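You operate a simulated robot arm through the tools that you are given. There is no shell and no other tool. Be economical: measure what you need, move in short steps, check, and stop when the job is done.

You are at the controls of a simulated two-armed robot. One attempt, no reset.

TASK
Put the packing card on top of the brown taped carton. Put the carton with a teal band on the cream stand top. Put the yellow tube on the cream bench top away on the parts bench top. Take the blue v block and put it in the black bucket. Take the orange block with a hole on the bolting bench top and put it away on the build bench top. Do these in any order. Set down upright: packing card, carton with a teal band, orange block with a hole.

The check looks at the end state, three seconds after you hand in, the way a careful person would. Anything else that was tipped, shoved, dropped, spilled or broken makes it a failure.

THE ROBOT
Two 7-joint arms with three-finger grippers on one trunk, on a base that drives. Base frame: it is fixed to the floor where the robot stands at the start and does not move with it; the origin is under the middle of the robot, x ahead of it, y to its left, z up; the surface under the hand at the start is at about z = 870. Lengths are in mm, angles in degrees, forces in N, time in s.
The left shoulder is at the start at [82, 126, 1133], the right one opposite. With the tool pointing down near the work surface each hand reaches from about 360 to 860 mm from the robot's upright axis, wherever it stands, measured 20 degrees to its own side. Places, roughly: black bucket (21x21x20 cm) [7400, 1000, 300]; blue v block (7x3x6 cm) [6500, -100, 900]; build bench top [7400, 3000, 800]; carton with a teal band (6x6x9 cm) [400, 0, 900]; cream stand top (73x24 cm) [2980, -100, 860]; orange block with a hole (5x5x6 cm) [8800, 0, 900]; packing card [500, 0, 1000]; parts bench top [4900, -2200, 900]; taped carton (20x15x11 cm) [500, -200, 900]; yellow tube (4x4x11 cm) [400, 200, 900]. Payload 2.94 kg a hand.
The TCP of each hand is the grasp point between the finger pads, 30 mm short of the fingertips. In the tool frame z runs along the fingers and y along their closing line. The gripper opens to 128 mm. The gripper's body begins 93 mm behind the TCP.
Orientation is that of the tool frame in the base frame, as a unit quaternion [x, y, z, w]. With the fingers straight down and closing along the base's y, the tool's x points along the base's -x, its y along +y and its z along -z.

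THE INTERFACE
- The arms move only by the tool nudge_tool. It takes "left_plan", "right_plan" or both (then of equal length, played together; a hand with none holds still); each is a list of rows, each a list of 7 numbers: the shift along the tool's x, y, z in units of 30 mm (1.0 is 30 mm), then the turn, a rotation vector about the tool's x, y, z in units of 6 degrees (1.0 is 6 degrees), then the opening, from 0 (shut) to 1 (fully open). In form: [[tx, ty, tz, ax, ay, az, claw], ...]. A call has 1 to 20 rows; each row shifts and turns the commanded pose from where the row before left it, along the tool's axes as they then stand. A call with a number of a shift or a turn outside -1 to 1 is refused whole. A row lasts 0.2 s, in which the tool goes at most 50 mm and 8.6 degrees; a call with a longer step from one row to the next is refused whole, and so is a gripper value outside its range. A pose out of reach is approached as far as the arm can. The call stops where the force on the tool passes 40 N (or 10 N more than at its start, if that is more) or the arm is blocked; 0.2 s more then pass. Each finger halts on what it meets, pressing with about 30 N; the grip force reading is that of the motor and also rises with nothing between the fingers. The clock runs only during rows and for 0.2 s after the last one: add rows that do not move to give the fingers time. It gives the time, the measured TCP pose, the force on the tool (base axes), the opening and the grip force at its end, in the units of the frame above (readings bear some noise), with the torque about the TCP (base axes, N m) and any sound that the robot's microphone picked up.
- Cameras (640 x 400 px; columns grow to the right, rows downward): "scene" is now at [211.8, -6.2, 1299.5]; the picture's right is [-0.08, -1.00, 0.00], its down [-0.52, 0.04, -0.85] and it looks along [0.85, -0.07, -0.52] (base axes); focal length 214 px, centre (320, 200). "left" rides on the left gripper at [69, 15, -120] in its tool frame; the picture's right is [-0.21, 0.98, 0.00], its down [-0.82, -0.18, -0.54] and it looks along [-0.53, -0.12, 0.84] (tool axes); focal length 251 px, centre (320, 200). "right" rides on the right gripper at [69, -15, -120] in its tool frame; the picture's right is [0.21, 0.98, 0.00], its down [-0.82, 0.18, -0.54] and it looks along [-0.53, 0.12, 0.84] (tool axes); focal length 251 px, centre (320, 200). There is no depth. A picture from a camera that has moved, and an enlarged one, comes with that camera's place and axes in the base frame and with its lens.
- get_image(camera): a new picture of that camera. No time passes.
- raise_lower(by): slides the trunk up (or, below 0, down) by that many mm; the arms and the scene camera ride with it, the base frame stays. It gives what a move gives, with no picture.
- steer(legs): drives the robot by 1 to 6 legs, each [ahead, left, turn to the left] in mm, mm and degrees, along the robot's own axes; the way and the turn of a leg run together, so that a leg with both is an arc; at most 1500 mm and 180 degrees a leg. The arms and the cameras ride along, it lands a little off, and it stops where it bumps. It gives what a move gives.
- head_to(pan, tilt): turns the head with the scene camera to pan (to the left, within 80 degrees either way) and tilt (down, from -29 to 69), counted from straight ahead of the robot. It gives what a move gives.
- inspect(camera, box): a new picture of the part [left, top, right, bottom] of that camera's present view, enlarged. No time passes.
- finish_job(): hands the job in; it is judged then, once.

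Go step by step. Nothing tells you exact positions but the pictures and the camera data: compare them with the known pose of the tool, close in by small moves and look again before you grip or let go. The budget is 165 turns and 122 pictures, counting those below and the enlarged ones. Unless the task says otherwise, let go and move clear before handing in.

The tools are called after "Emit:" as a command line: name --argument value ..., lists and objects as JSON in quotes. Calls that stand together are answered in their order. nudge_tool: Moves the arms, as the interface text tells. Its arguments: {"type":"object","properties":{"left_plan":{"type":"array","items":{"type":"array","items":{"type":"number"}}},"right_plan":{"type":"array","items":{"type":"array","items":{"type":"number"}}}},"required":[]} The other tools are called the same way: raise_lower (by) slides the trunk up or down; steer (legs) drives the base; head_to (pan, tilt) turns the head that bears the scene camera; get_image (camera) takes a picture; inspect (camera, box) takes an enlarged picture of a part of a camera's view; finish_job () hands the job in.

At the start:

```text
time_s: 0.0
left_eef_pos: [527.7, 194.6, 1249.1]
left_tool_rot: [0.0, 1.0, 0.0, 0.0]
left_wrist_force: [0.0, -0.4, -0.1]
left_wrist_torque: [0.03, 0.0, 0.01]
left_width: 128.2
left_grip_force: 0.0
right_eef_pos: [364.7, -194.6, 1217.2]
right_tool_rot: [0.001, 1.0, 0.0, 0.0]
right_wrist_force: [-0.3, -0.1, 0.3]
right_wrist_torque: [0.01, -0.01, 0.04]
right_width: 127.9
right_grip_force: 0.0
trunk travel left (down, up): [-350.0, 197.0]
robot x, y, heading: [-2.7, 0.5, 0.2]
head pan, tilt: [-4.5, 31.6]
```

scene: 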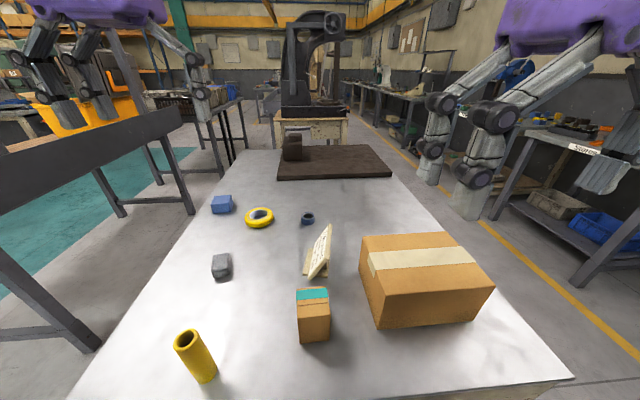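
right: 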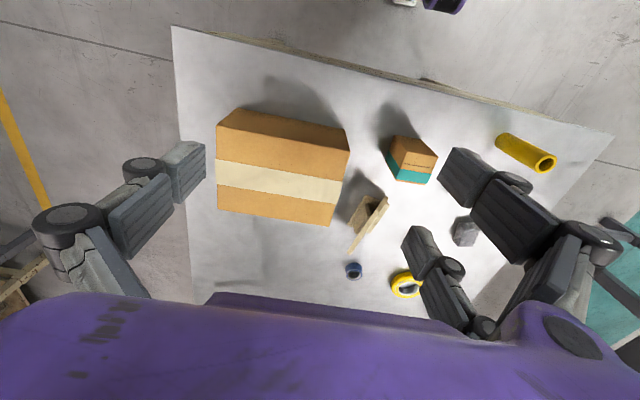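
left: 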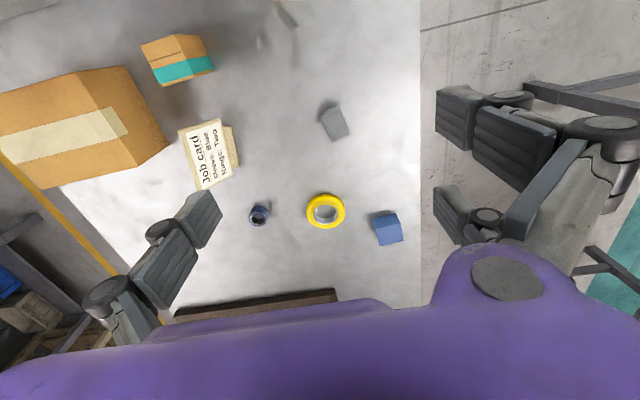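

I see the bench with the tube, the teal-banded carton, the card on its stand and the taped carton. I'll look closer before moving.

Emit:
inspect --camera "scene" --box '[160, 190, 500, 400]'

Emit:
inspect --camera "left" --box '[80, 20, 280, 240]'

Emit:
inspect --camera "scene" --box '[160, 0, 640, 200]'

```text
1.88 times, centred on (330, 295) of scene
camera zoom: at [211.8, -6.2, 1299.5], right [-0.08, -1.0, 0.0], down [-0.52, 0.04, -0.85], along [0.85, -0.07, -0.52], focal length 404 px, centre (301, 21)
```

zoom: 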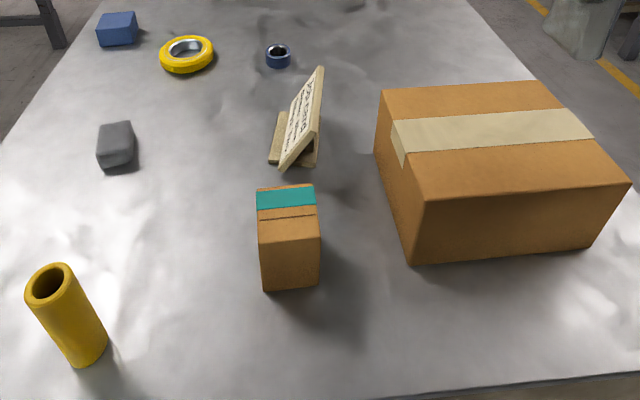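

```text
1.82 times, centred on (180, 130) of left
camera zoom: at [460.2, 210.4, 1369.5], right [0.21, 0.98, 0.0], down [0.82, -0.18, 0.54], along [0.53, -0.12, -0.84], focal length 457 px, centre (574, 327)
```

zoom: 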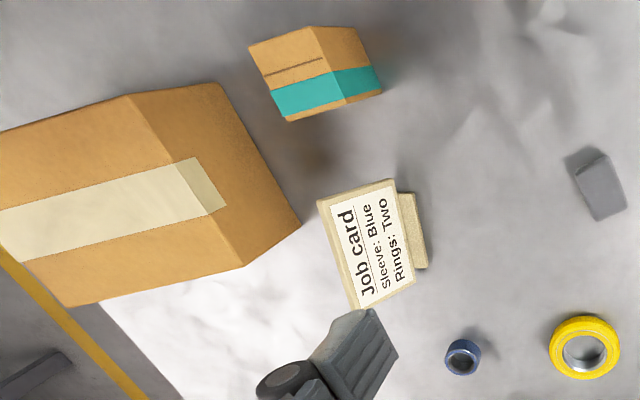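

```text
1.33 times, centred on (400, 100) of scene
camera zoom: at [211.8, -6.2, 1299.5], right [-0.08, -1.0, 0.0], down [-0.52, 0.04, -0.85], along [0.85, -0.07, -0.52], focal length 286 px, centre (213, 333)
```

zoom: 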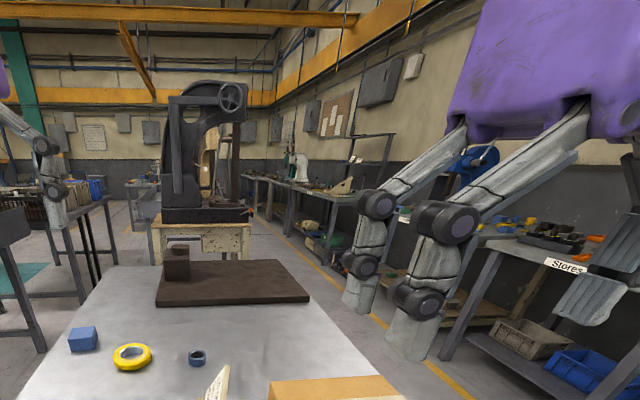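

The card leans with its text facing left (+y), running along about x. I'll look at its back from the right camera.

Emit:
inspect --camera "right" --box '[200, 90, 460, 290]'

```text
2.00 times, centred on (330, 190) of right
camera zoom: at [295.1, -209.1, 1337.7], right [-0.21, 0.98, 0.0], down [0.82, 0.18, 0.54], along [0.53, 0.12, -0.84], focal length 503 px, centre (300, 220)
```

zoom: 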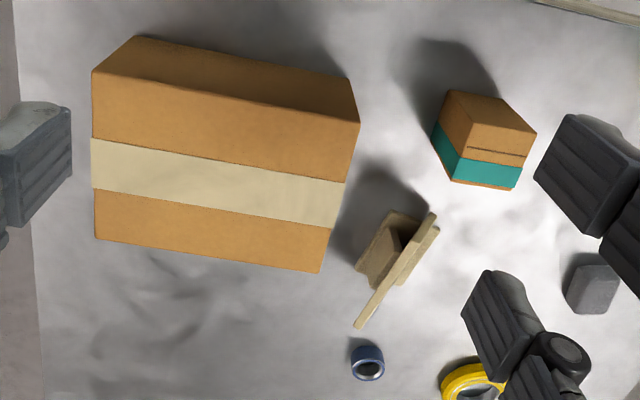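

The card's back has a wedge on a base foot. I'll bring the right hand closer to view the card, and the left hand above the tube.

Emit:
nudge_tool --left_plan '[[1, -0.2, 1, 0, 0, 0, 1], [1, -0.2, 1, 0, 0, 0, 1], [1, -0.2, 1, 0, 0, 0, 1], [1, -0.2, 1, 0, 0, 0, 1], [1, -0.1, 1, 0, 0, 0, 1]]' --right_plan '[[-0.9, 0, 0.4, 0, 0, 0, 1], [-0.9, 0, 0.4, 0, 0, 0, 1], [-0.9, 0, 0.4, 0, 0, 0, 1], [-0.9, 0, 0.4, 0, 0, 0, 1], [-0.9, 0, 0.4, 0, 0, 0, 1]]'

Emit:
get_image --camera "right"

Emit:
get_image --camera "left"

Emit:
get_image --camera "scene"

```text
time_s: 1.2
left_eef_pos: [380.2, 167.1, 1098.0]
left_tool_rot: [-0.001, 1.0, -0.001, 0.0]
left_wrist_force: [0.2, 0.1, -0.1]
left_wrist_torque: [-0.02, 0.0, 0.03]
left_width: 127.8
left_grip_force: 0.1
right_eef_pos: [500.3, -193.3, 1156.9]
right_tool_rot: [-0.001, 1.0, 0.0, -0.001]
right_wrist_force: [-0.6, 0.7, -0.6]
right_wrist_torque: [-0.02, 0.01, 0.03]
right_width: 128.0
right_grip_force: 0.1
trunk travel left (down, up): [-350.0, 197.0]
robot x, y, heading: [-0.3, -2.4, -0.0]
head pan, tilt: [-4.5, 31.6]
```

```text
114 pictures are left
camera right: at [431.2, -208.5, 1278.2], right [-0.22, 0.98, 0.0], down [0.82, 0.18, 0.54], along [0.53, 0.12, -0.84], focal length 251 px, centre (320, 200)
```

right: 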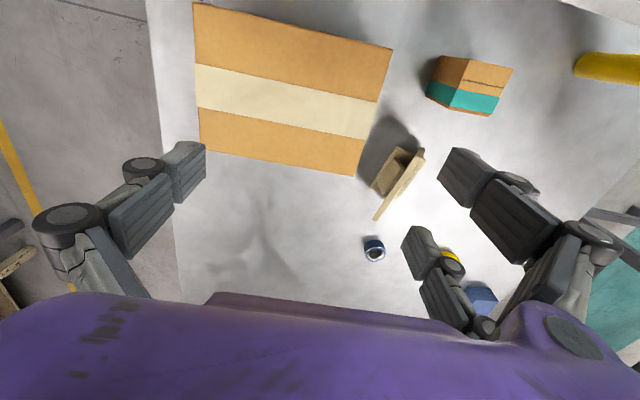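

```text
113 pictures are left
camera left: at [311.0, 182.6, 1218.3], right [0.21, 0.98, 0.0], down [0.82, -0.18, 0.54], along [0.53, -0.12, -0.84], focal length 251 px, centre (320, 200)
```

left: 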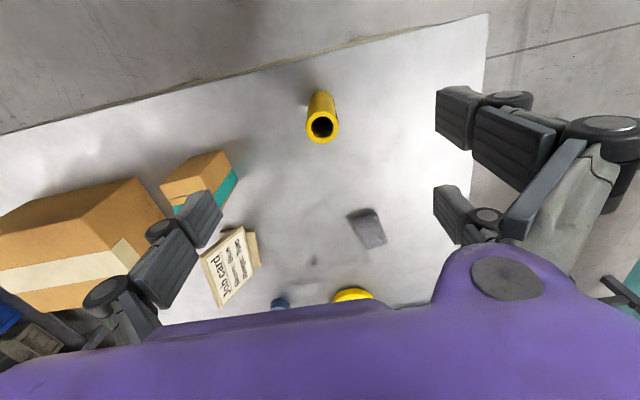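

```text
112 pictures are left
camera scene: at [212.6, -5.7, 1299.3], right [-0.08, -1.0, 0.0], down [-0.52, 0.04, -0.85], along [0.85, -0.07, -0.52], focal length 214 px, centre (320, 200)
```

scene: 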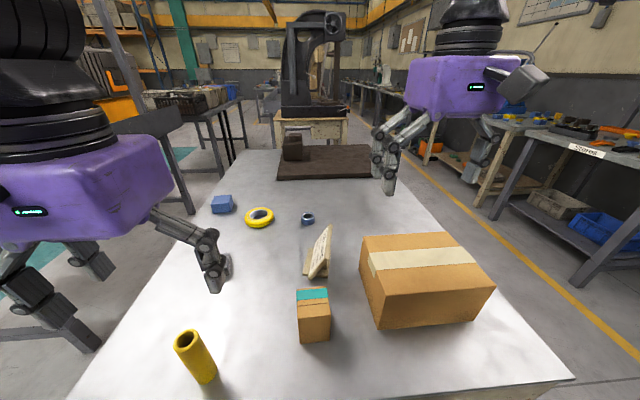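

The left hand is centred over the tube at (380,167). I'll zoom on the card and carton.

Emit:
inspect --camera "right" --box '[340, 40, 540, 240]'

Emit:
inspect --camera "scene" --box '[270, 210, 390, 350]'

Emit:
inspect --camera "left" --box '[150, 130, 290, 320]'

```text
2.00 times, centred on (440, 140) of right
camera zoom: at [431.2, -208.5, 1278.2], right [-0.22, 0.98, 0.0], down [0.82, 0.18, 0.54], along [0.53, 0.12, -0.84], focal length 503 px, centre (80, 320)
```

zoom: 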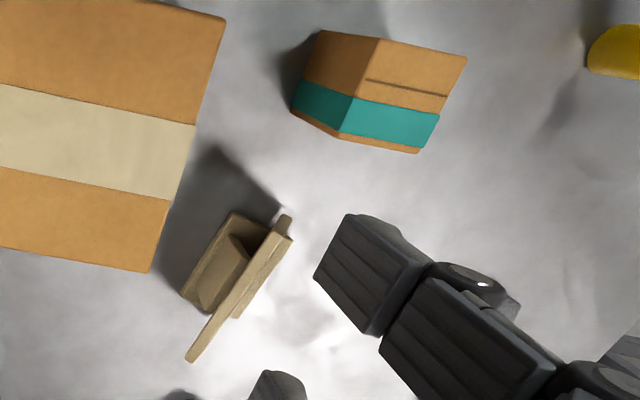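

```text
2.86 times, centred on (330, 280) of scene
camera zoom: at [212.6, -5.7, 1299.3], right [-0.08, -1.0, 0.0], down [-0.52, 0.04, -0.85], along [0.85, -0.07, -0.52], focal length 613 px, centre (291, -29)
```

zoom: 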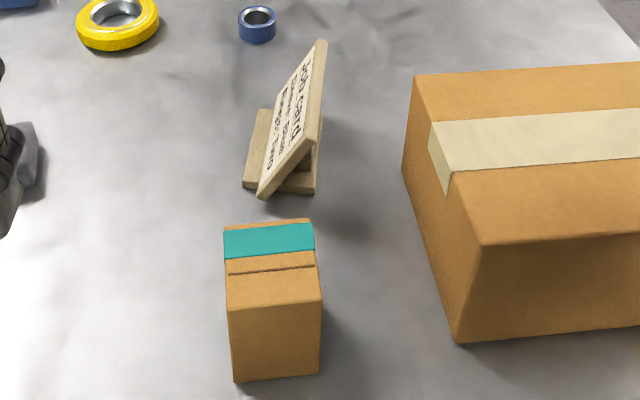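

```text
2.11 times, centred on (220, 225) of left
camera zoom: at [311.0, 182.6, 1218.3], right [0.21, 0.98, 0.0], down [0.82, -0.18, 0.54], along [0.53, -0.12, -0.84], focal length 529 px, centre (530, 147)
```

zoom: 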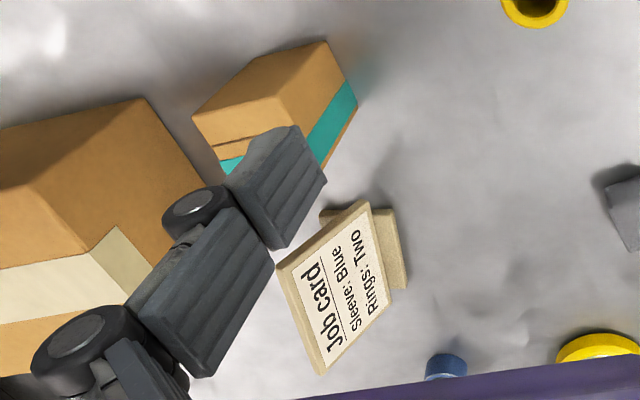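

The card leans about 26°, top edge centre near (585,-57,965), yaw about -10°. I'll bring the right hand to a tilted pre-grasp in line with the panel.

Emit:
nudge_tool --right_plan '[[-0.53, 0.68, 0.8, 0, 0, 0, 0.5], [-0.53, 0.68, 0.8, 0, 0, 0, 0.5], [-0.53, 0.68, 0.8, 0, 0, 0, 0.5], [-0.53, 0.68, 0.8, 0, 0, 0, 0.5], [-0.53, 0.68, 0.8, 0, 0, 0, 0.5], [0, 0, 0, 0, 0, 0.84, 0.5], [0, 0, 0, 0, 0, 0.83, 0.5], [0, 0, 0, -1.08, 0, 0, 0.5], [0, 0, 0, -1.08, 0, 0, 0.5], [0, 0, 0, -1.08, 0, 0, 0.5], [0, 0, 0, -1.09, 0, 0, 0.5], [0, 0, 0, 0, 0, 0, 0.5]]'

Emit:
get_image --camera "right"

Emit:
inspect --camera "scene" --box '[240, 140, 440, 340]'

Emit:
inspect --camera "left" --box '[100, 130, 300, 330]'

```text
refused: -1.08 is not a number from -1 to 1
```

```text
108 pictures are left
camera right: at [431.2, -208.5, 1278.2], right [-0.22, 0.98, 0.0], down [0.82, 0.18, 0.54], along [0.53, 0.12, -0.84], focal length 251 px, centre (320, 200)
```

right: 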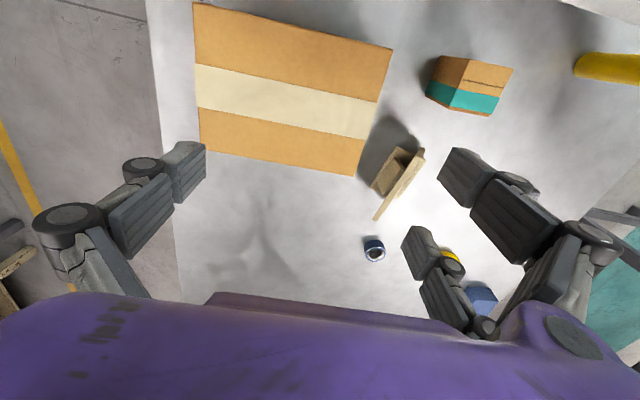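

```text
2.00 times, centred on (340, 240) of scene
camera zoom: at [212.6, -5.7, 1299.3], right [-0.08, -1.0, 0.0], down [-0.52, 0.04, -0.85], along [0.85, -0.07, -0.52], focal length 429 px, centre (280, 120)
```

zoom: 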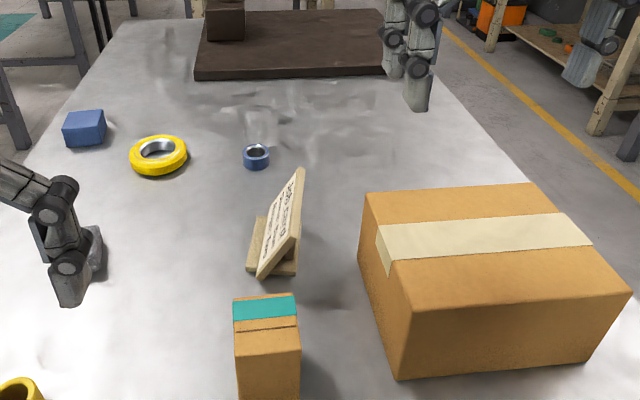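

```text
2.00 times, centred on (200, 230) of left
camera zoom: at [311.0, 182.6, 1218.3], right [0.21, 0.98, 0.0], down [0.82, -0.18, 0.54], along [0.53, -0.12, -0.84], focal length 503 px, centre (560, 140)
```

zoom: 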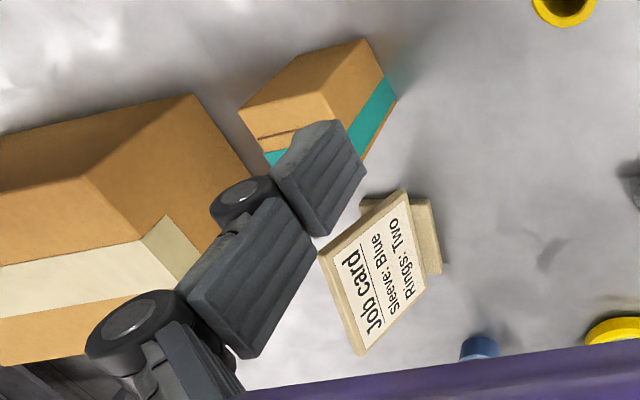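

The turn step was out of range, so I'll repeat it with five turn rows.

Emit:
nudge_tool --right_plan '[[-0.53, 0.68, 0.8, 0, 0, 0, 0.5], [-0.53, 0.68, 0.8, 0, 0, 0, 0.5], [-0.53, 0.68, 0.8, 0, 0, 0, 0.5], [-0.53, 0.68, 0.8, 0, 0, 0, 0.5], [-0.53, 0.68, 0.8, 0, 0, 0, 0.5], [0, 0, 0, 0, 0, 0.84, 0.5], [0, 0, 0, 0, 0, 0.83, 0.5], [0, 0, 0, -0.87, 0, 0, 0.5], [0, 0, 0, -0.87, 0, 0, 0.5], [0, 0, 0, -0.87, 0, 0, 0.5], [0, 0, 0, -0.87, 0, 0, 0.5], [0, 0, 0, -0.86, 0, 0, 0.5], [0, 0, 0, 0, 0, 0, 0.5]]'

```text
time_s: 4.0
left_eef_pos: [378.5, 166.4, 1098.6]
left_tool_rot: [-0.001, 1.0, 0.0, 0.0]
left_wrist_force: [0.1, 0.6, 0.5]
left_wrist_torque: [-0.01, 0.0, 0.03]
left_width: 127.8
left_grip_force: 0.0
right_eef_pos: [557.7, -121.4, 1070.4]
right_tool_rot: [0.084, 0.971, 0.225, 0.019]
right_wrist_force: [0.3, 0.3, -0.4]
right_wrist_torque: [-0.06, -0.01, -0.01]
right_width: 63.9
right_grip_force: 0.0
right hand out of reach, approached as far as the arm can: row 4, 5
trunk travel left (down, up): [-350.0, 197.0]
robot x, y, heading: [2.4, -1.0, -0.3]
head pan, tilt: [-4.5, 31.6]
```

The hand stopped short of target; a look before closing in.

Emit:
get_image --camera "right"

Emit:
inspect --camera "scene" --box '[240, 120, 440, 320]'

```text
105 pictures are left
camera right: at [478.5, -174.5, 1172.2], right [-0.06, 0.9, 0.43], down [0.8, -0.22, 0.57], along [0.6, 0.38, -0.7], focal length 251 px, centre (320, 200)
```

right: 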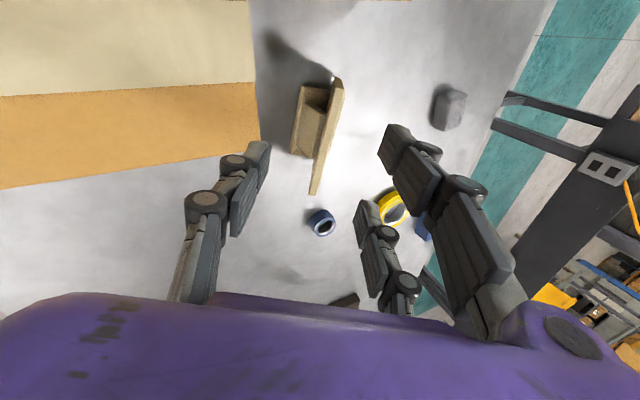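

```text
2.00 times, centred on (340, 220) of scene
camera zoom: at [211.9, -5.8, 1299.4], right [-0.08, -1.0, 0.0], down [-0.52, 0.04, -0.85], along [0.85, -0.07, -0.52], focal length 429 px, centre (280, 160)
```

zoom: 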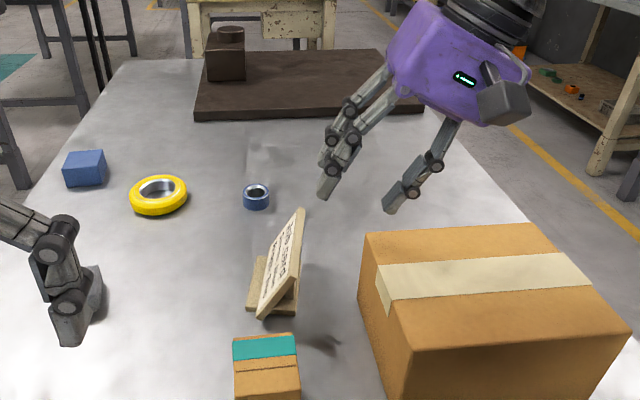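

Yaw and tilt match the panel. I'll close in until the fingertips are just short of the top edge.

Emit:
nudge_tool --right_plan '[[-0.19, 0.13, 0.95, 0, 0, 0, 0.5], [-0.19, 0.13, 0.95, 0, 0, 0, 0.5], [-0.19, 0.13, 0.95, 0, 0, 0, 0.5], [0, 0, 0, 0, 0, 0, 0.5]]'

Emit:
get_image --camera "right"

Emit:
inspect --camera "scene" --box '[240, 160, 400, 320]'

```text
time_s: 5.0
left_eef_pos: [378.4, 166.5, 1100.1]
left_tool_rot: [-0.001, 1.0, -0.001, -0.001]
left_wrist_force: [-0.6, 0.8, -0.7]
left_wrist_torque: [0.03, -0.01, -0.02]
left_width: 127.9
left_grip_force: 0.0
right_eef_pos: [582.8, -77.4, 998.7]
right_tool_rot: [0.085, 0.97, 0.225, 0.02]
right_wrist_force: [-0.9, -0.1, -0.1]
right_wrist_torque: [-0.02, 0.01, 0.02]
right_width: 64.0
right_grip_force: 0.0
trunk travel left (down, up): [-350.0, 197.0]
robot x, y, heading: [0.8, 2.0, 0.2]
head pan, tilt: [-4.5, 31.6]
```

```text
103 pictures are left
camera right: at [503.3, -130.6, 1101.2], right [-0.06, 0.9, 0.43], down [0.8, -0.22, 0.57], along [0.6, 0.37, -0.7], focal length 251 px, centre (320, 200)
```

right: 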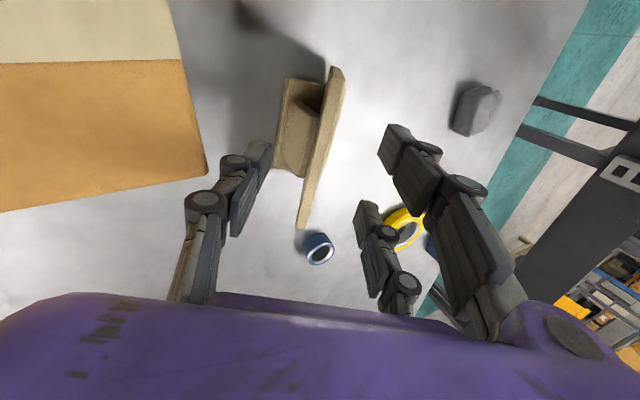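

```text
2.50 times, centred on (320, 240) of scene
camera zoom: at [211.3, -6.6, 1299.5], right [-0.08, -1.0, 0.0], down [-0.52, 0.04, -0.85], along [0.85, -0.07, -0.52], focal length 536 px, centre (320, 100)
```

zoom: 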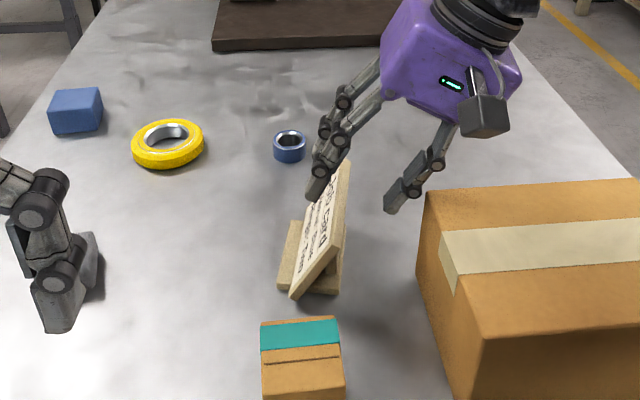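

The panel lies centred between the fingers. I'll go 42 mm further along the panel and close.

Emit:
nudge_tool --right_plan '[[0, 0, 0.7, 0, 0, 0, 0.5], [0, 0, 0.7, 0, 0, 0, 0.5], [0, 0, 0, 0, 0, 0, 0.25], [0, 0, 0, 0, 0, 0, 0], [0, 0, 0, 0, 0, 0, 0], [0, 0, 0, 0, 0, 0, 0]]'

Emit:
inspect --camera "scene" --box '[240, 160, 400, 320]'

```text
time_s: 6.4
left_eef_pos: [379.2, 167.7, 1098.2]
left_tool_rot: [0.0, 1.0, -0.001, 0.0]
left_wrist_force: [0.6, -0.6, 0.0]
left_wrist_torque: [0.0, -0.01, 0.01]
left_width: 128.1
left_grip_force: 0.0
right_eef_pos: [585.8, -59.5, 960.6]
right_tool_rot: [0.085, 0.971, 0.224, 0.02]
right_wrist_force: [0.4, 1.6, 2.8]
right_wrist_torque: [0.34, 0.15, 0.0]
right_width: 9.6
right_grip_force: 30.0
trunk travel left (down, up): [-350.0, 197.0]
robot x, y, heading: [1.4, 2.2, -0.2]
head pan, tilt: [-4.5, 31.6]
```

```text
2.50 times, centred on (320, 240) of scene
camera zoom: at [211.6, -6.0, 1299.5], right [-0.08, -1.0, 0.0], down [-0.52, 0.04, -0.85], along [0.85, -0.07, -0.52], focal length 536 px, centre (320, 100)
```

zoom: 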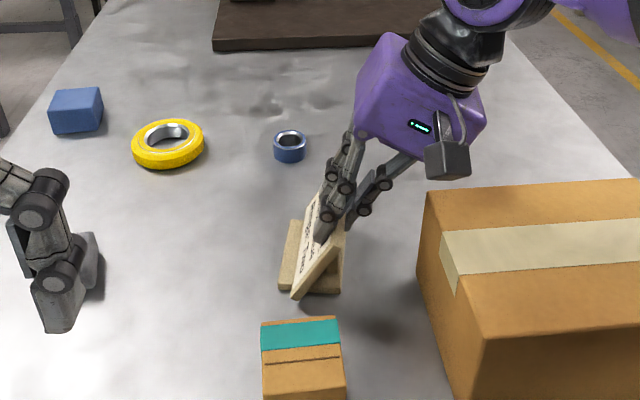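

The card is held (9.6 mm). I'll lift it 150 mm and carry it over the taped carton's centre.

Emit:
nudge_tool --right_plan '[[0, 0.438, -0.9, 0, 0, 0, 0], [0, 0.438, -0.9, 0, 0, 0, 0], [0, 0.438, -0.9, 0, 0, 0, 0], [0, 0.438, -0.9, 0, 0, 0, 0], [0, 0.438, -0.9, 0, 0, 0, 0], [0.326, -0.877, -0.429, 0, 0, 0, 0], [0.326, -0.877, -0.429, 0, 0, 0, 0], [0.326, -0.877, -0.429, 0, 0, 0, 0], [0.326, -0.877, -0.429, 0, 0, 0, 0], [0.326, -0.877, -0.429, 0, 0, 0, 0], [0.326, -0.877, -0.429, 0, 0, 0, 0], [0.326, -0.877, -0.429, 0, 0, 0, 0], [0, 0, 0, 0, 0, 0, 0]]'

Emit:
get_image --camera "scene"

```text
time_s: 9.2
left_eef_pos: [379.7, 166.7, 1098.6]
left_tool_rot: [-0.001, 1.0, -0.001, 0.0]
left_wrist_force: [-0.1, 0.2, -0.2]
left_wrist_torque: [-0.04, 0.04, 0.0]
left_width: 128.1
left_grip_force: 0.0
right_eef_pos: [485.1, -249.7, 1111.2]
right_tool_rot: [0.086, 0.971, 0.224, 0.019]
right_wrist_force: [0.0, 0.4, -1.6]
right_wrist_torque: [-0.01, 0.01, 0.01]
right_width: 9.4
right_grip_force: 29.9
trunk travel left (down, up): [-350.0, 197.0]
robot x, y, heading: [0.0, 2.5, -0.2]
head pan, tilt: [-4.5, 31.6]
```

```text
100 pictures are left
camera scene: at [212.1, -5.4, 1299.4], right [-0.08, -1.0, 0.0], down [-0.52, 0.04, -0.85], along [0.85, -0.07, -0.52], focal length 214 px, centre (320, 200)
```

scene: 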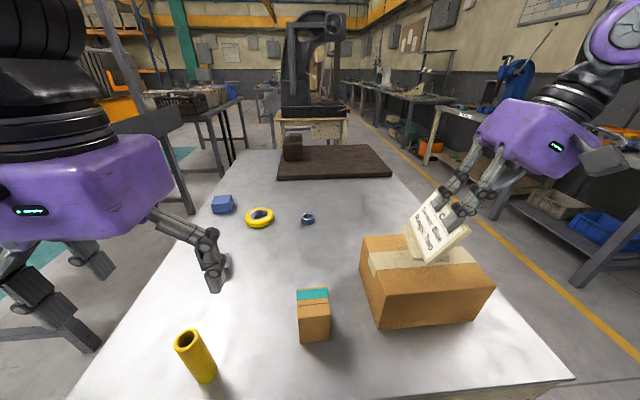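

The card hangs over the carton. I'll lower it almost to contact.

Emit:
nudge_tool --right_plan '[[0, -0.219, 0.45, 0, 0, 0, 0], [0, -0.219, 0.45, 0, 0, 0, 0], [0, -0.044, 0.09, 0, 0, 0, 0], [0, -0.044, 0.09, 0, 0, 0, 0], [0, 0, 0, 0, 0, 0, 0]]'

Emit:
inspect --camera "scene" --box '[340, 150, 520, 340]'

```text
time_s: 10.4
left_eef_pos: [379.0, 166.7, 1098.1]
left_tool_rot: [-0.001, 1.0, 0.0, -0.001]
left_wrist_force: [-0.3, 0.2, 0.1]
left_wrist_torque: [0.01, 0.01, 0.01]
left_width: 127.8
left_grip_force: 0.0
right_eef_pos: [484.6, -250.4, 1074.3]
right_tool_rot: [0.084, 0.971, 0.225, 0.02]
right_wrist_force: [-0.1, 0.4, -0.7]
right_wrist_torque: [-0.03, -0.01, 0.04]
right_width: 9.2
right_grip_force: 30.6
trunk travel left (down, up): [-350.0, 197.0]
robot x, y, heading: [-2.9, 1.2, -0.0]
head pan, tilt: [-4.5, 31.6]
```

```text
2.11 times, centred on (430, 245) of scene
camera zoom: at [211.8, -6.2, 1299.4], right [-0.08, -1.0, 0.0], down [-0.52, 0.04, -0.85], along [0.85, -0.07, -0.52], focal length 452 px, centre (88, 105)
```

zoom: 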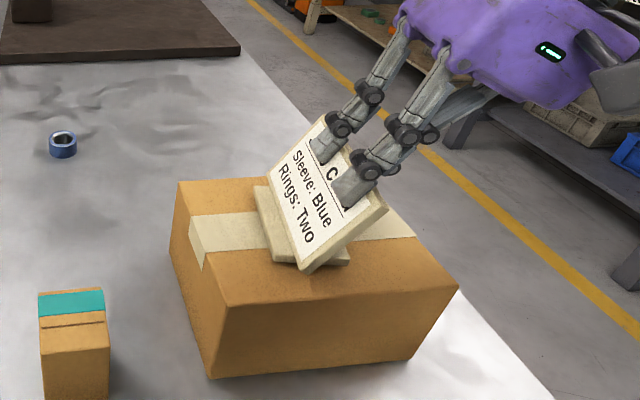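

Almost touching; I'll go down by 2 mm steps and read the force.

Emit:
nudge_tool --right_plan '[[0, -0.029, 0.06, 0, 0, 0, 0], [0, -0.029, 0.06, 0, 0, 0, 0], [0, 0, 0, 0, 0, 0, 0]]'

```text
time_s: 11.2
left_eef_pos: [379.1, 166.2, 1097.6]
left_tool_rot: [-0.001, 1.0, 0.0, 0.0]
left_wrist_force: [0.3, -0.9, 1.1]
left_wrist_torque: [0.01, -0.01, -0.01]
left_width: 128.0
left_grip_force: 0.1
right_eef_pos: [483.0, -250.1, 1072.8]
right_tool_rot: [0.085, 0.971, 0.224, 0.021]
right_wrist_force: [0.3, -3.4, 6.8]
right_wrist_torque: [0.2, 0.17, 0.05]
right_width: 9.2
right_grip_force: 30.3
trunk travel left (down, up): [-350.0, 197.0]
robot x, y, heading: [0.0, 3.1, 0.3]
head pan, tilt: [-4.5, 31.6]
```

It's in contact with the carton top. I'll open and back out along the panel.

Emit:
nudge_tool --right_plan '[[0, 0, 0, 0, 0, 0, 0.12], [0, 0, 0, 0, 0, 0, 0.35], [0, 0, 0, 0, 0, 0, 0.35], [0, 0, -0.5, 0, 0, 0, 0.35], [0, 0, -1, 0, 0, 0, 0.35], [0, 0, -1, 0, 0, 0, 0.35], [0, 0, -1, 0, 0, 0, 0.35], [0, 0, 0, 0, 0, 0, 0.35]]'

Emit:
inspect --camera "scene" --box '[340, 150, 520, 340]'

```text
time_s: 13.0
left_eef_pos: [379.3, 165.9, 1098.2]
left_tool_rot: [-0.001, 1.0, -0.001, 0.001]
left_wrist_force: [0.7, 0.1, -0.2]
left_wrist_torque: [0.0, 0.0, 0.0]
left_width: 127.7
left_grip_force: 0.1
right_eef_pos: [475.7, -296.4, 1164.5]
right_tool_rot: [0.084, 0.971, 0.225, 0.02]
right_wrist_force: [0.4, -0.5, -0.8]
right_wrist_torque: [0.03, -0.01, -0.02]
right_width: 44.6
right_grip_force: 0.1
trunk travel left (down, up): [-350.0, 197.0]
robot x, y, heading: [1.1, -3.6, 0.3]
head pan, tilt: [-4.5, 31.6]
```

```text
2.11 times, centred on (430, 245) of scene
camera zoom: at [212.0, -6.2, 1299.4], right [-0.08, -1.0, 0.0], down [-0.52, 0.04, -0.85], along [0.85, -0.07, -0.52], focal length 452 px, centre (88, 105)
```

zoom: 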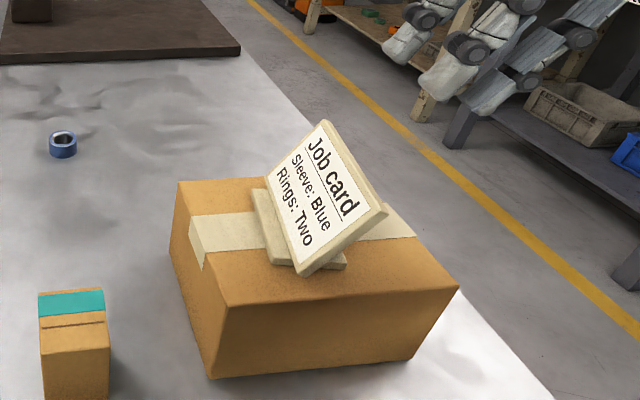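

The card stands well on the carton. Next the left hand goes down on the tube and grips, while the right hand straightens and moves above the teal carton.

Emit:
nudge_tool --left_plan '[[0, 0, 0.9, 0, 0, 0, 0.8], [0, 0, 0.9, 0, 0, 0, 0.8], [0, 0, 0.9, 0, 0, 0, 0.8], [0, 0, 0.9, 0, 0, 0, 0.8], [0, 0, 0.9, 0, 0, 0, 0.8], [0, 0, 0.77, 0, 0, 0, 0.8], [0, 0, 0, 0, 0, 0, 0.8], [0, 0, 0, 0, 0, 0, 0.4], [0, 0, 0, 0, 0, 0, 0.3], [0, 0, 0, 0, 0, 0, 0.2], [0, 0, 0, 0, 0, 0, 0], [0, 0, 0, 0, 0, 0, 0], [0, 0, 0, 0, 0, 0, 0], [0, 0, 0, 0, 0, 0, 0], [0, 0, 0, 0, 0, 0, 0], [0, 0, 0, 0, 0, 0, 0], [0, 0, 0, 0, 0, 0, 0], [0, 0, 0, 0, 0, 0, 0], [0, 0, 0, 0, 0, 0, 0]]' --right_plan '[[0, 0.438, -0.9, 0, 0, 0, 0.8], [0, 0.438, -0.9, 0, 0, 0, 0.8], [0, 0, 0, 0.87, 0, 0, 0.8], [0, 0, 0, 0.87, 0, 0, 0.8], [0, 0, 0, 0.87, 0, 0, 0.8], [0, 0, 0, 0.87, 0, 0, 0.8], [0, 0, 0, 0.86, 0, 0, 0.8], [0, 0, 0, 0, 0, -0.84, 0.8], [0, 0, 0, 0, 0, -0.83, 0.8], [0.117, 0.94, 0, 0, 0, 0, 0.8], [0.117, 0.94, 0, 0, 0, 0, 0.8], [0.117, 0.94, 0, 0, 0, 0, 0.8], [0.117, 0.94, 0, 0, 0, 0, 0.8], [0.117, 0.94, 0, 0, 0, 0, 0.8], [0.117, 0.94, 0, 0, 0, 0, 0.8], [0.117, 0.94, 0, 0, 0, 0, 0.8], [0.117, 0.94, 0, 0, 0, 0, 0.8], [0.117, 0.94, 0, 0, 0, 0, 0.8], [0.117, 0.94, 0, 0, 0, 0, 0.8]]'

Emit:
get_image --camera "right"

Emit:
get_image --camera "scene"

```text
time_s: 17.0
left_eef_pos: [380.2, 167.1, 941.8]
left_tool_rot: [-0.001, 1.0, 0.0, 0.0]
left_wrist_force: [0.2, -0.5, -0.3]
left_wrist_torque: [0.03, 0.02, 0.0]
left_width: 0.1
left_grip_force: 2.8
right_eef_pos: [451.7, -89.3, 1225.7]
right_tool_rot: [0.001, 1.0, 0.0, 0.0]
right_wrist_force: [0.3, 0.0, -0.2]
right_wrist_torque: [0.0, 0.03, 0.03]
right_width: 102.5
right_grip_force: 0.1
right hand out of reach, approached as far as the arm can: row 17, 18, 19
trunk travel left (down, up): [-350.0, 197.0]
robot x, y, heading: [-1.4, 1.5, 0.0]
head pan, tilt: [-4.5, 31.6]
```

```text
97 pictures are left
camera right: at [381.3, -103.1, 1346.6], right [-0.21, 0.98, 0.0], down [0.82, 0.18, 0.54], along [0.53, 0.12, -0.84], focal length 251 px, centre (320, 200)
```

right: 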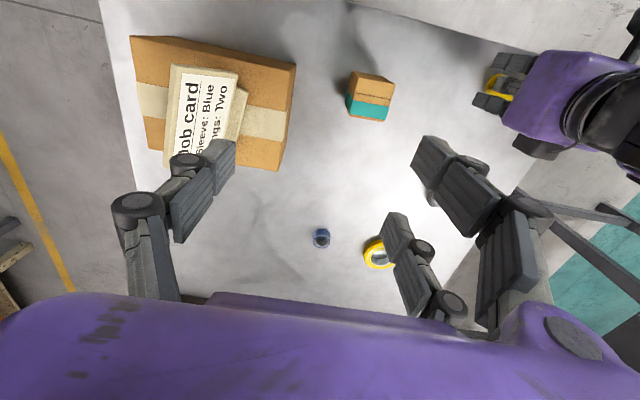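

```text
96 pictures are left
camera scene: at [212.3, -6.3, 1299.4], right [-0.08, -1.0, 0.0], down [-0.52, 0.04, -0.85], along [0.85, -0.07, -0.52], focal length 214 px, centre (320, 200)
```

scene: 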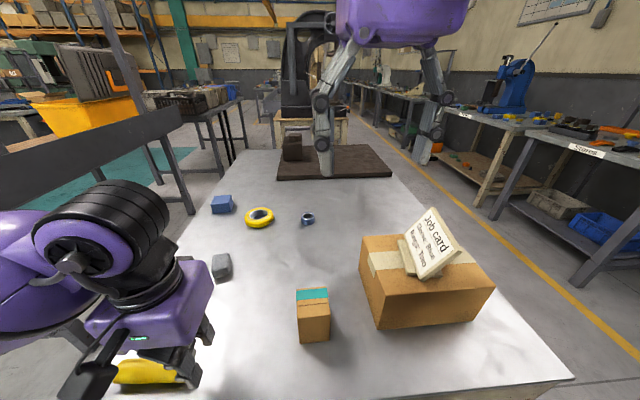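

The left grip reads empty and the tube seems to have moved. I'll look closely.

Emit:
get_image --camera "left"

Emit:
inspect --camera "right" --box '[400, 20, 640, 200]'

```text
95 pictures are left
camera left: at [311.6, 183.2, 1061.8], right [0.21, 0.98, 0.0], down [0.82, -0.18, 0.54], along [0.53, -0.12, -0.84], focal length 251 px, centre (320, 200)
```

left: 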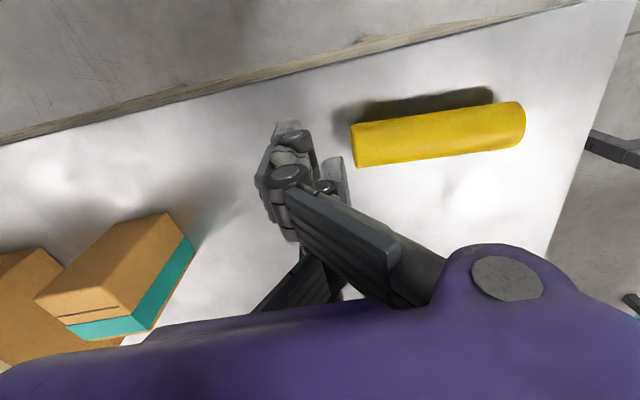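

```text
2.22 times, centred on (520, 110) of right
camera zoom: at [381.3, -103.1, 1346.6], right [-0.21, 0.98, 0.0], down [0.82, 0.18, 0.54], along [0.53, 0.12, -0.84], focal length 559 px, centre (-124, 400)
```

zoom: 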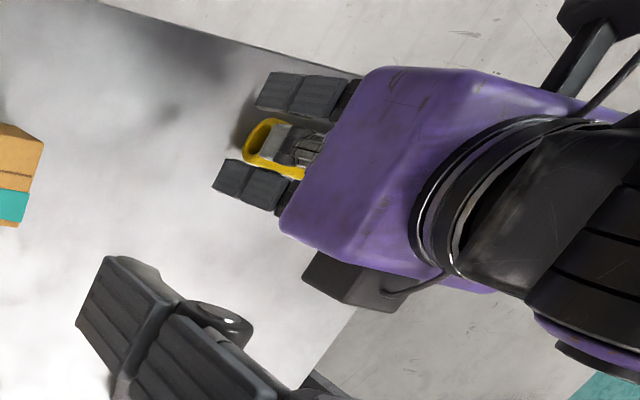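

The tube got tipped and lies along y at about x=384, y 191–305 on the bench. It needn't be upright, so I'll raise the left hand, turn it 90° and pick it lying.

Emit:
nudge_tool --left_plan '[[0, 0, -1, 0, 0, 0, 0], [0, 0.9, -1, 0, 0, 0, 0], [0, 0.9, -1, 0, 0, 0, 0.3], [0, 0.9, -1, 0, 0, 0, 0.7], [0, 0, 0, 0, 0, 1, 0.7], [0, 0, 0, 0, 0, 1, 0.7], [0, 0, 0, 0, 0, 1, 0.7], [0, 0, 0, 0, 0, 1, 0.7], [0, 0, 0, 0, 0, 1, 0.7], [0, 0, 0, 0, 0, 1, 0.7], [0, 0, 0, 0, 0, 1, 0.7], [0, 0, 0, 0, 0, 1, 0.7], [0, 0, 0, 0, 0, 1, 0.7], [0, 0, 0, 0, 0, 1, 0.7], [0, 0, 0, 0, 0, 1, 0.7], [0, 0, 0, 0, 0, 1, 0.7], [0, 0, 0, 0, 0, 1, 0.7], [0, 0, 0, 0, 0, 1, 0.7], [0, 0, 0, 0, 0, 1, 0.7]]'

Emit:
get_image --camera "left"

```text
time_s: 21.0
left_eef_pos: [335.5, 170.3, 1064.1]
left_tool_rot: [0.707, 0.707, 0.001, -0.001]
left_wrist_force: [-0.7, 0.6, 0.0]
left_wrist_torque: [0.05, 0.01, -0.01]
left_width: 89.4
left_grip_force: 0.2
left hand out of reach, approached as far as the arm can: row 15, 16, 17, 18, 19
right_eef_pos: [450.4, -89.0, 1224.8]
right_tool_rot: [0.001, 1.0, 0.0, 0.0]
right_wrist_force: [0.7, -0.6, -0.7]
right_wrist_torque: [0.02, 0.01, 0.0]
right_width: 102.6
right_grip_force: 0.0
trunk travel left (down, up): [-350.0, 197.0]
robot x, y, heading: [0.8, 3.9, 0.1]
head pan, tilt: [-4.5, 31.6]
```

```text
93 pictures are left
camera left: at [352.4, 239.7, 1185.2], right [0.98, -0.21, 0.0], down [-0.18, -0.82, 0.54], along [-0.12, -0.53, -0.84], focal length 251 px, centre (320, 200)
```

left: 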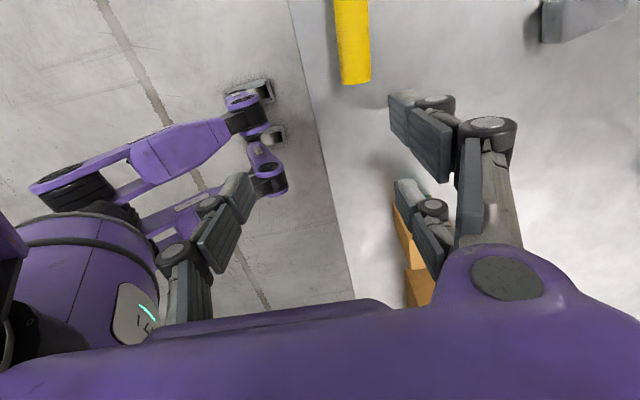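

The hand turned but drifted to (335,170). I'll try moving it over the tube from here.

Emit:
nudge_tool --left_plan '[[0.89, 0.54, 0, 0, 0, 0, 0.7], [0.89, 0.54, 0, 0, 0, 0, 0.7], [0.89, 0.54, 0, 0, 0, 0, 0.7], [0, 0, 0, 0, 0, 0, 0.7]]'

```text
time_s: 22.0
left_eef_pos: [336.0, 172.3, 1066.2]
left_tool_rot: [0.706, 0.708, -0.001, 0.0]
left_wrist_force: [-0.6, -0.5, -0.4]
left_wrist_torque: [-0.02, -0.01, -0.02]
left_width: 89.8
left_grip_force: 0.1
left hand out of reach, approached as far as the arm can: row 1, 2, 3
right_eef_pos: [450.3, -88.5, 1226.7]
right_tool_rot: [0.0, 1.0, 0.001, 0.0]
right_wrist_force: [-0.1, 0.1, -0.1]
right_wrist_torque: [-0.02, -0.03, 0.01]
right_width: 102.3
right_grip_force: 0.0
trunk travel left (down, up): [-350.0, 197.0]
robot x, y, heading: [-2.5, -1.1, 0.1]
head pan, tilt: [-4.5, 31.6]
```

That yaw is beyond the wrist here, so I'll turn the other way round.

Emit:
nudge_tool --left_plan '[[0, 0, 0, 0, 0, -1, 0.7], [0, 0, 0, 0, 0, -1, 0.7], [0, 0, 0, 0, 0, -1, 0.7], [0, 0, 0, 0, 0, -1, 0.7], [0, 0, 0, 0, 0, -1, 0.7], [0, 0, 0, 0, 0, -1, 0.7], [0, 0, 0, 0, 0, -1, 0.7], [0, 0, 0, 0, 0, -1, 0.7], [0, 0, 0, 0, 0, -1, 0.7], [0, 0, 0, 0, 0, -1, 0.7], [0, 0, 0, 0, 0, -1, 0.7], [0, 0, 0, 0, 0, -1, 0.7], [0, 0, 0, 0, 0, -1, 0.7], [0, 0, 0, 0, 0, -1, 0.7], [0, 0, 0, 0, 0, -1, 0.7], [-0.5, 0.85, 0, 0, 0, 0, 0.7], [-0.5, 0.85, 0, 0, 0, 0, 0.7], [-0.5, 0.85, 0, 0, 0, 0, 0.7], [0, 0, 0, 0, 0, 0, 0.7]]'

Emit:
nudge_tool --left_plan '[[0, 0, 0, 0, 0, -1, 0.7], [0, 0, 0, 0, 0, -1, 0.7], [0, 0, 0, 0, 0, -1, 0.7], [0, 0, 0, 0, 0, -1, 0.7], [0, 0, 0, 0, 0, -1, 0.7], [0, 0, 0, 0, 0, -1, 0.7], [0, 0, 0, 0, 0, -1, 0.7], [0, 0, 0, 0, 0, -1, 0.7], [0, 0, 0, 0, 0, -1, 0.7], [0, 0, 0, 0, 0, -1, 0.7], [0, 0, 0, 0, 0, -1, 0.7], [0, 0, 0, 0, 0, -1, 0.7], [0, 0, 0, 0, 0, -1, 0.7], [0, 0, 0, 0, 0, -1, 0.7], [0, 0, 0, 0, 0, -1, 0.7], [0, 0, 0, 0, 0, 0, 0.7]]'

Emit:
get_image --camera "left"

```text
time_s: 26.0
left_eef_pos: [380.8, 247.3, 1064.7]
left_tool_rot: [0.0, 1.0, 0.0, 0.0]
left_wrist_force: [0.2, 0.1, 1.0]
left_wrist_torque: [0.03, -0.01, 0.0]
left_width: 89.3
left_grip_force: 0.1
right_eef_pos: [449.9, -88.8, 1226.4]
right_tool_rot: [-0.001, 1.0, 0.001, 0.0]
right_wrist_force: [0.0, -0.2, 0.6]
right_wrist_torque: [-0.01, -0.04, 0.0]
right_width: 102.4
right_grip_force: 0.1
trunk travel left (down, up): [-350.0, 197.0]
robot x, y, heading: [0.5, -2.3, 0.0]
head pan, tilt: [-4.5, 31.6]
```

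```text
time_s: 29.4
left_eef_pos: [380.4, 249.4, 1066.2]
left_tool_rot: [0.708, -0.706, 0.0, 0.0]
left_wrist_force: [0.1, 0.2, 0.6]
left_wrist_torque: [-0.01, 0.04, 0.01]
left_width: 89.5
left_grip_force: 0.0
right_eef_pos: [450.5, -87.4, 1225.9]
right_tool_rot: [0.0, 1.0, 0.0, 0.0]
right_wrist_force: [-0.4, -0.8, -0.4]
right_wrist_torque: [0.01, 0.03, 0.0]
right_width: 102.6
right_grip_force: 0.2
trunk travel left (down, up): [-350.0, 197.0]
robot x, y, heading: [0.4, 2.0, -0.1]
head pan, tilt: [-4.5, 31.6]
```

```text
92 pictures are left
camera left: at [365.8, 181.1, 1186.5], right [-0.98, 0.21, 0.0], down [0.18, 0.82, 0.54], along [0.11, 0.53, -0.84], focal length 251 px, centre (320, 200)
```

left: 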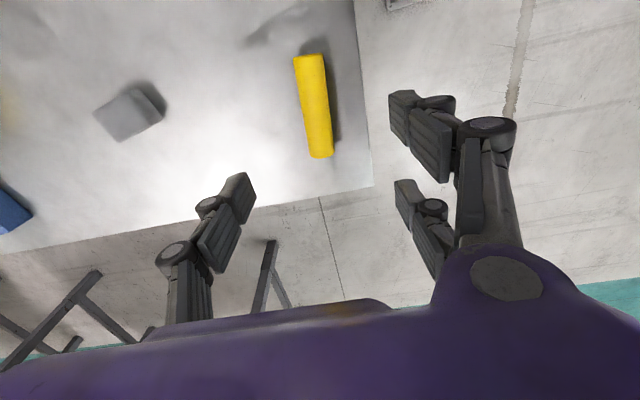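

The tube's centre is at (384,249), well aligned. I'll descend and grip it across its diameter.

Emit:
nudge_tool --left_plan '[[0, -0.12, 0.889, 0, 0, 0.7, 0.7], [0, 0, 0.889, 0, 0, 0, 0.7], [0, 0, 0.889, 0, 0, 0, 0.7], [0, 0, 0.889, 0, 0, 0, 0.7], [0, 0, 0.889, 0, 0, 0, 0.7], [0, 0, 0.889, 0, 0, 0, 0.7], [0, 0, 0, 0, 0, 0, 0.5], [0, 0, 0, 0, 0, 0, 0.3], [0, 0, 0, 0, 0, 0, 0.2], [0, 0, 0, 0, 0, 0, 0.1], [0, 0, 0, 0, 0, 0, 0], [0, 0, 0, 0, 0, 0, 0]]'

Emit:
get_image --camera "left"

```text
time_s: 32.0
left_eef_pos: [384.2, 250.5, 905.8]
left_tool_rot: [-0.681, 0.732, 0.001, 0.0]
left_wrist_force: [0.8, 0.6, 0.2]
left_wrist_torque: [-0.11, 0.0, 0.01]
left_width: 30.6
left_grip_force: 29.8
right_eef_pos: [451.1, -87.8, 1225.8]
right_tool_rot: [0.0, 1.0, 0.0, 0.0]
right_wrist_force: [0.9, 0.3, -0.2]
right_wrist_torque: [0.01, -0.02, -0.02]
right_width: 102.6
right_grip_force: 0.0
trunk travel left (down, up): [-350.0, 197.0]
robot x, y, heading: [-1.5, 2.1, -0.1]
head pan, tilt: [-4.5, 31.6]
```

```text
91 pictures are left
camera left: at [364.4, 183.2, 1026.1], right [-0.96, 0.28, 0.0], down [0.24, 0.81, 0.54], along [0.15, 0.52, -0.84], focal length 251 px, centre (320, 200)
```

left: 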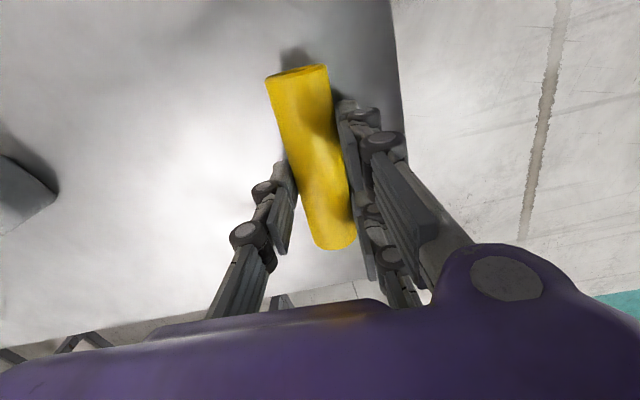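

Tube held (30.6 mm). I'll lift it, then shift the base left so the right arm reaches the teal carton.

Emit:
nudge_tool --left_plan '[[0, 0, -0.5, 0, 0, 0, 0], [0, 0, -0.9, 0, 0, 0, 0], [0, 0, -0.9, 0, 0, 0, 0], [0, 0, -0.9, 0, 0, 0, 0], [0, 0, -0.9, 0, 0, 0, 0], [0, 0, -0.9, 0, 0, 0, 0], [0, 0, 0, 0, 0, 0, 0]]'

Emit:
steer --legs '[[0, 140, 0]]'

Emit:
get_image --camera "scene"

Emit:
get_image --camera "right"

```text
time_s: 33.6
left_eef_pos: [385.4, 249.9, 1055.4]
left_tool_rot: [-0.682, 0.732, 0.001, -0.001]
left_wrist_force: [-0.6, -0.2, -4.6]
left_wrist_torque: [-0.02, 0.02, 0.02]
left_width: 31.0
left_grip_force: 29.9
right_eef_pos: [449.9, -87.5, 1225.4]
right_tool_rot: [0.0, 1.0, 0.001, 0.0]
right_wrist_force: [0.0, -1.0, 0.3]
right_wrist_torque: [-0.01, -0.04, -0.02]
right_width: 102.4
right_grip_force: 0.0
trunk travel left (down, up): [-350.0, 197.0]
robot x, y, heading: [1.6, -2.7, -0.2]
head pan, tilt: [-4.5, 31.6]
```

```text
time_s: 35.5
left_eef_pos: [385.9, 388.4, 1057.0]
left_tool_rot: [-0.681, 0.732, -0.001, -0.001]
left_wrist_force: [-0.2, -0.4, -4.2]
left_wrist_torque: [0.0, -0.02, 0.01]
left_width: 30.7
left_grip_force: 30.4
right_eef_pos: [449.6, 50.5, 1226.6]
right_tool_rot: [0.001, 1.0, 0.001, -0.001]
right_wrist_force: [0.6, -0.6, 0.9]
right_wrist_torque: [0.0, -0.03, 0.0]
right_width: 102.5
right_grip_force: 0.1
trunk travel left (down, up): [-350.0, 197.0]
robot x, y, heading: [2.0, 141.0, -0.1]
head pan, tilt: [-4.5, 31.6]
```

```text
90 pictures are left
camera scene: at [212.0, 132.8, 1299.4], right [-0.08, -1.0, 0.0], down [-0.52, 0.04, -0.85], along [0.85, -0.07, -0.52], focal length 214 px, centre (320, 200)
```

scene: 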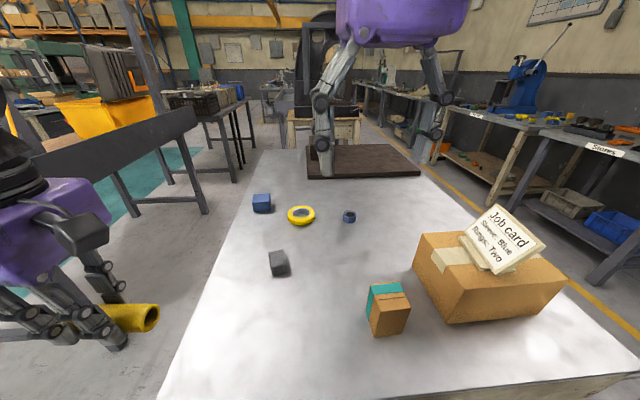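

```text
89 pictures are left
camera right: at [380.8, 35.6, 1346.7], right [-0.21, 0.98, 0.0], down [0.82, 0.18, 0.54], along [0.53, 0.12, -0.84], focal length 251 px, centre (320, 200)
```

right: 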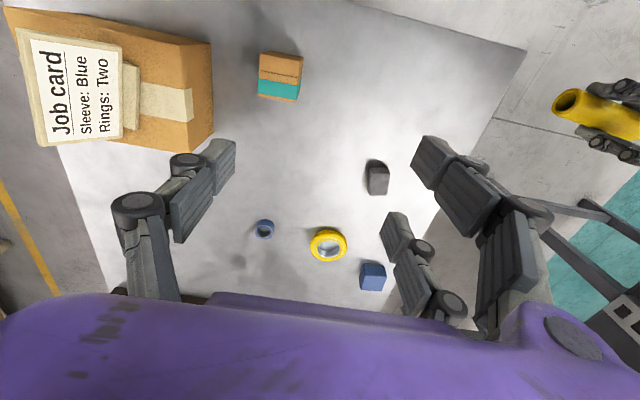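

Carton centre is at (441,-12). Right hand goes above it.

Emit:
nudge_tool --right_plan '[[0.048, -0.347, 0.978, 0, 0, 0, 0.8], [0.048, -0.347, 0.978, 0, 0, 0, 0.8], [0.048, -0.347, 0.978, 0, 0, 0, 0.8], [0.048, -0.347, 0.978, 0, 0, 0, 0.8], [0.048, -0.347, 0.978, 0, 0, 0, 0.8], [0.048, -0.347, 0.978, 0, 0, 0, 0.8], [0, 0, 0, 0, 0, 0, 0.8]]'

Emit:
get_image --camera "right"

```text
time_s: 37.1
left_eef_pos: [384.8, 388.4, 1055.1]
left_tool_rot: [-0.681, 0.733, 0.0, 0.0]
left_wrist_force: [0.0, 0.5, -4.3]
left_wrist_torque: [0.0, 0.01, 0.02]
left_width: 30.7
left_grip_force: 29.0
right_eef_pos: [440.8, -12.5, 1049.8]
right_tool_rot: [0.002, 1.0, 0.001, -0.001]
right_wrist_force: [0.0, 0.5, -1.1]
right_wrist_torque: [0.03, 0.02, -0.01]
right_width: 102.3
right_grip_force: 0.0
trunk travel left (down, up): [-350.0, 197.0]
robot x, y, heading: [-2.1, 138.1, -0.0]
head pan, tilt: [-4.5, 31.6]
```

```text
88 pictures are left
camera right: at [371.9, -26.5, 1171.3], right [-0.21, 0.98, 0.0], down [0.82, 0.18, 0.54], along [0.53, 0.12, -0.84], focal length 251 px, centre (320, 200)
```

right: 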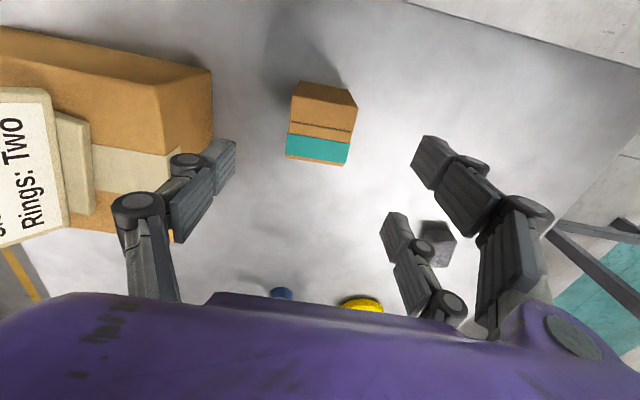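

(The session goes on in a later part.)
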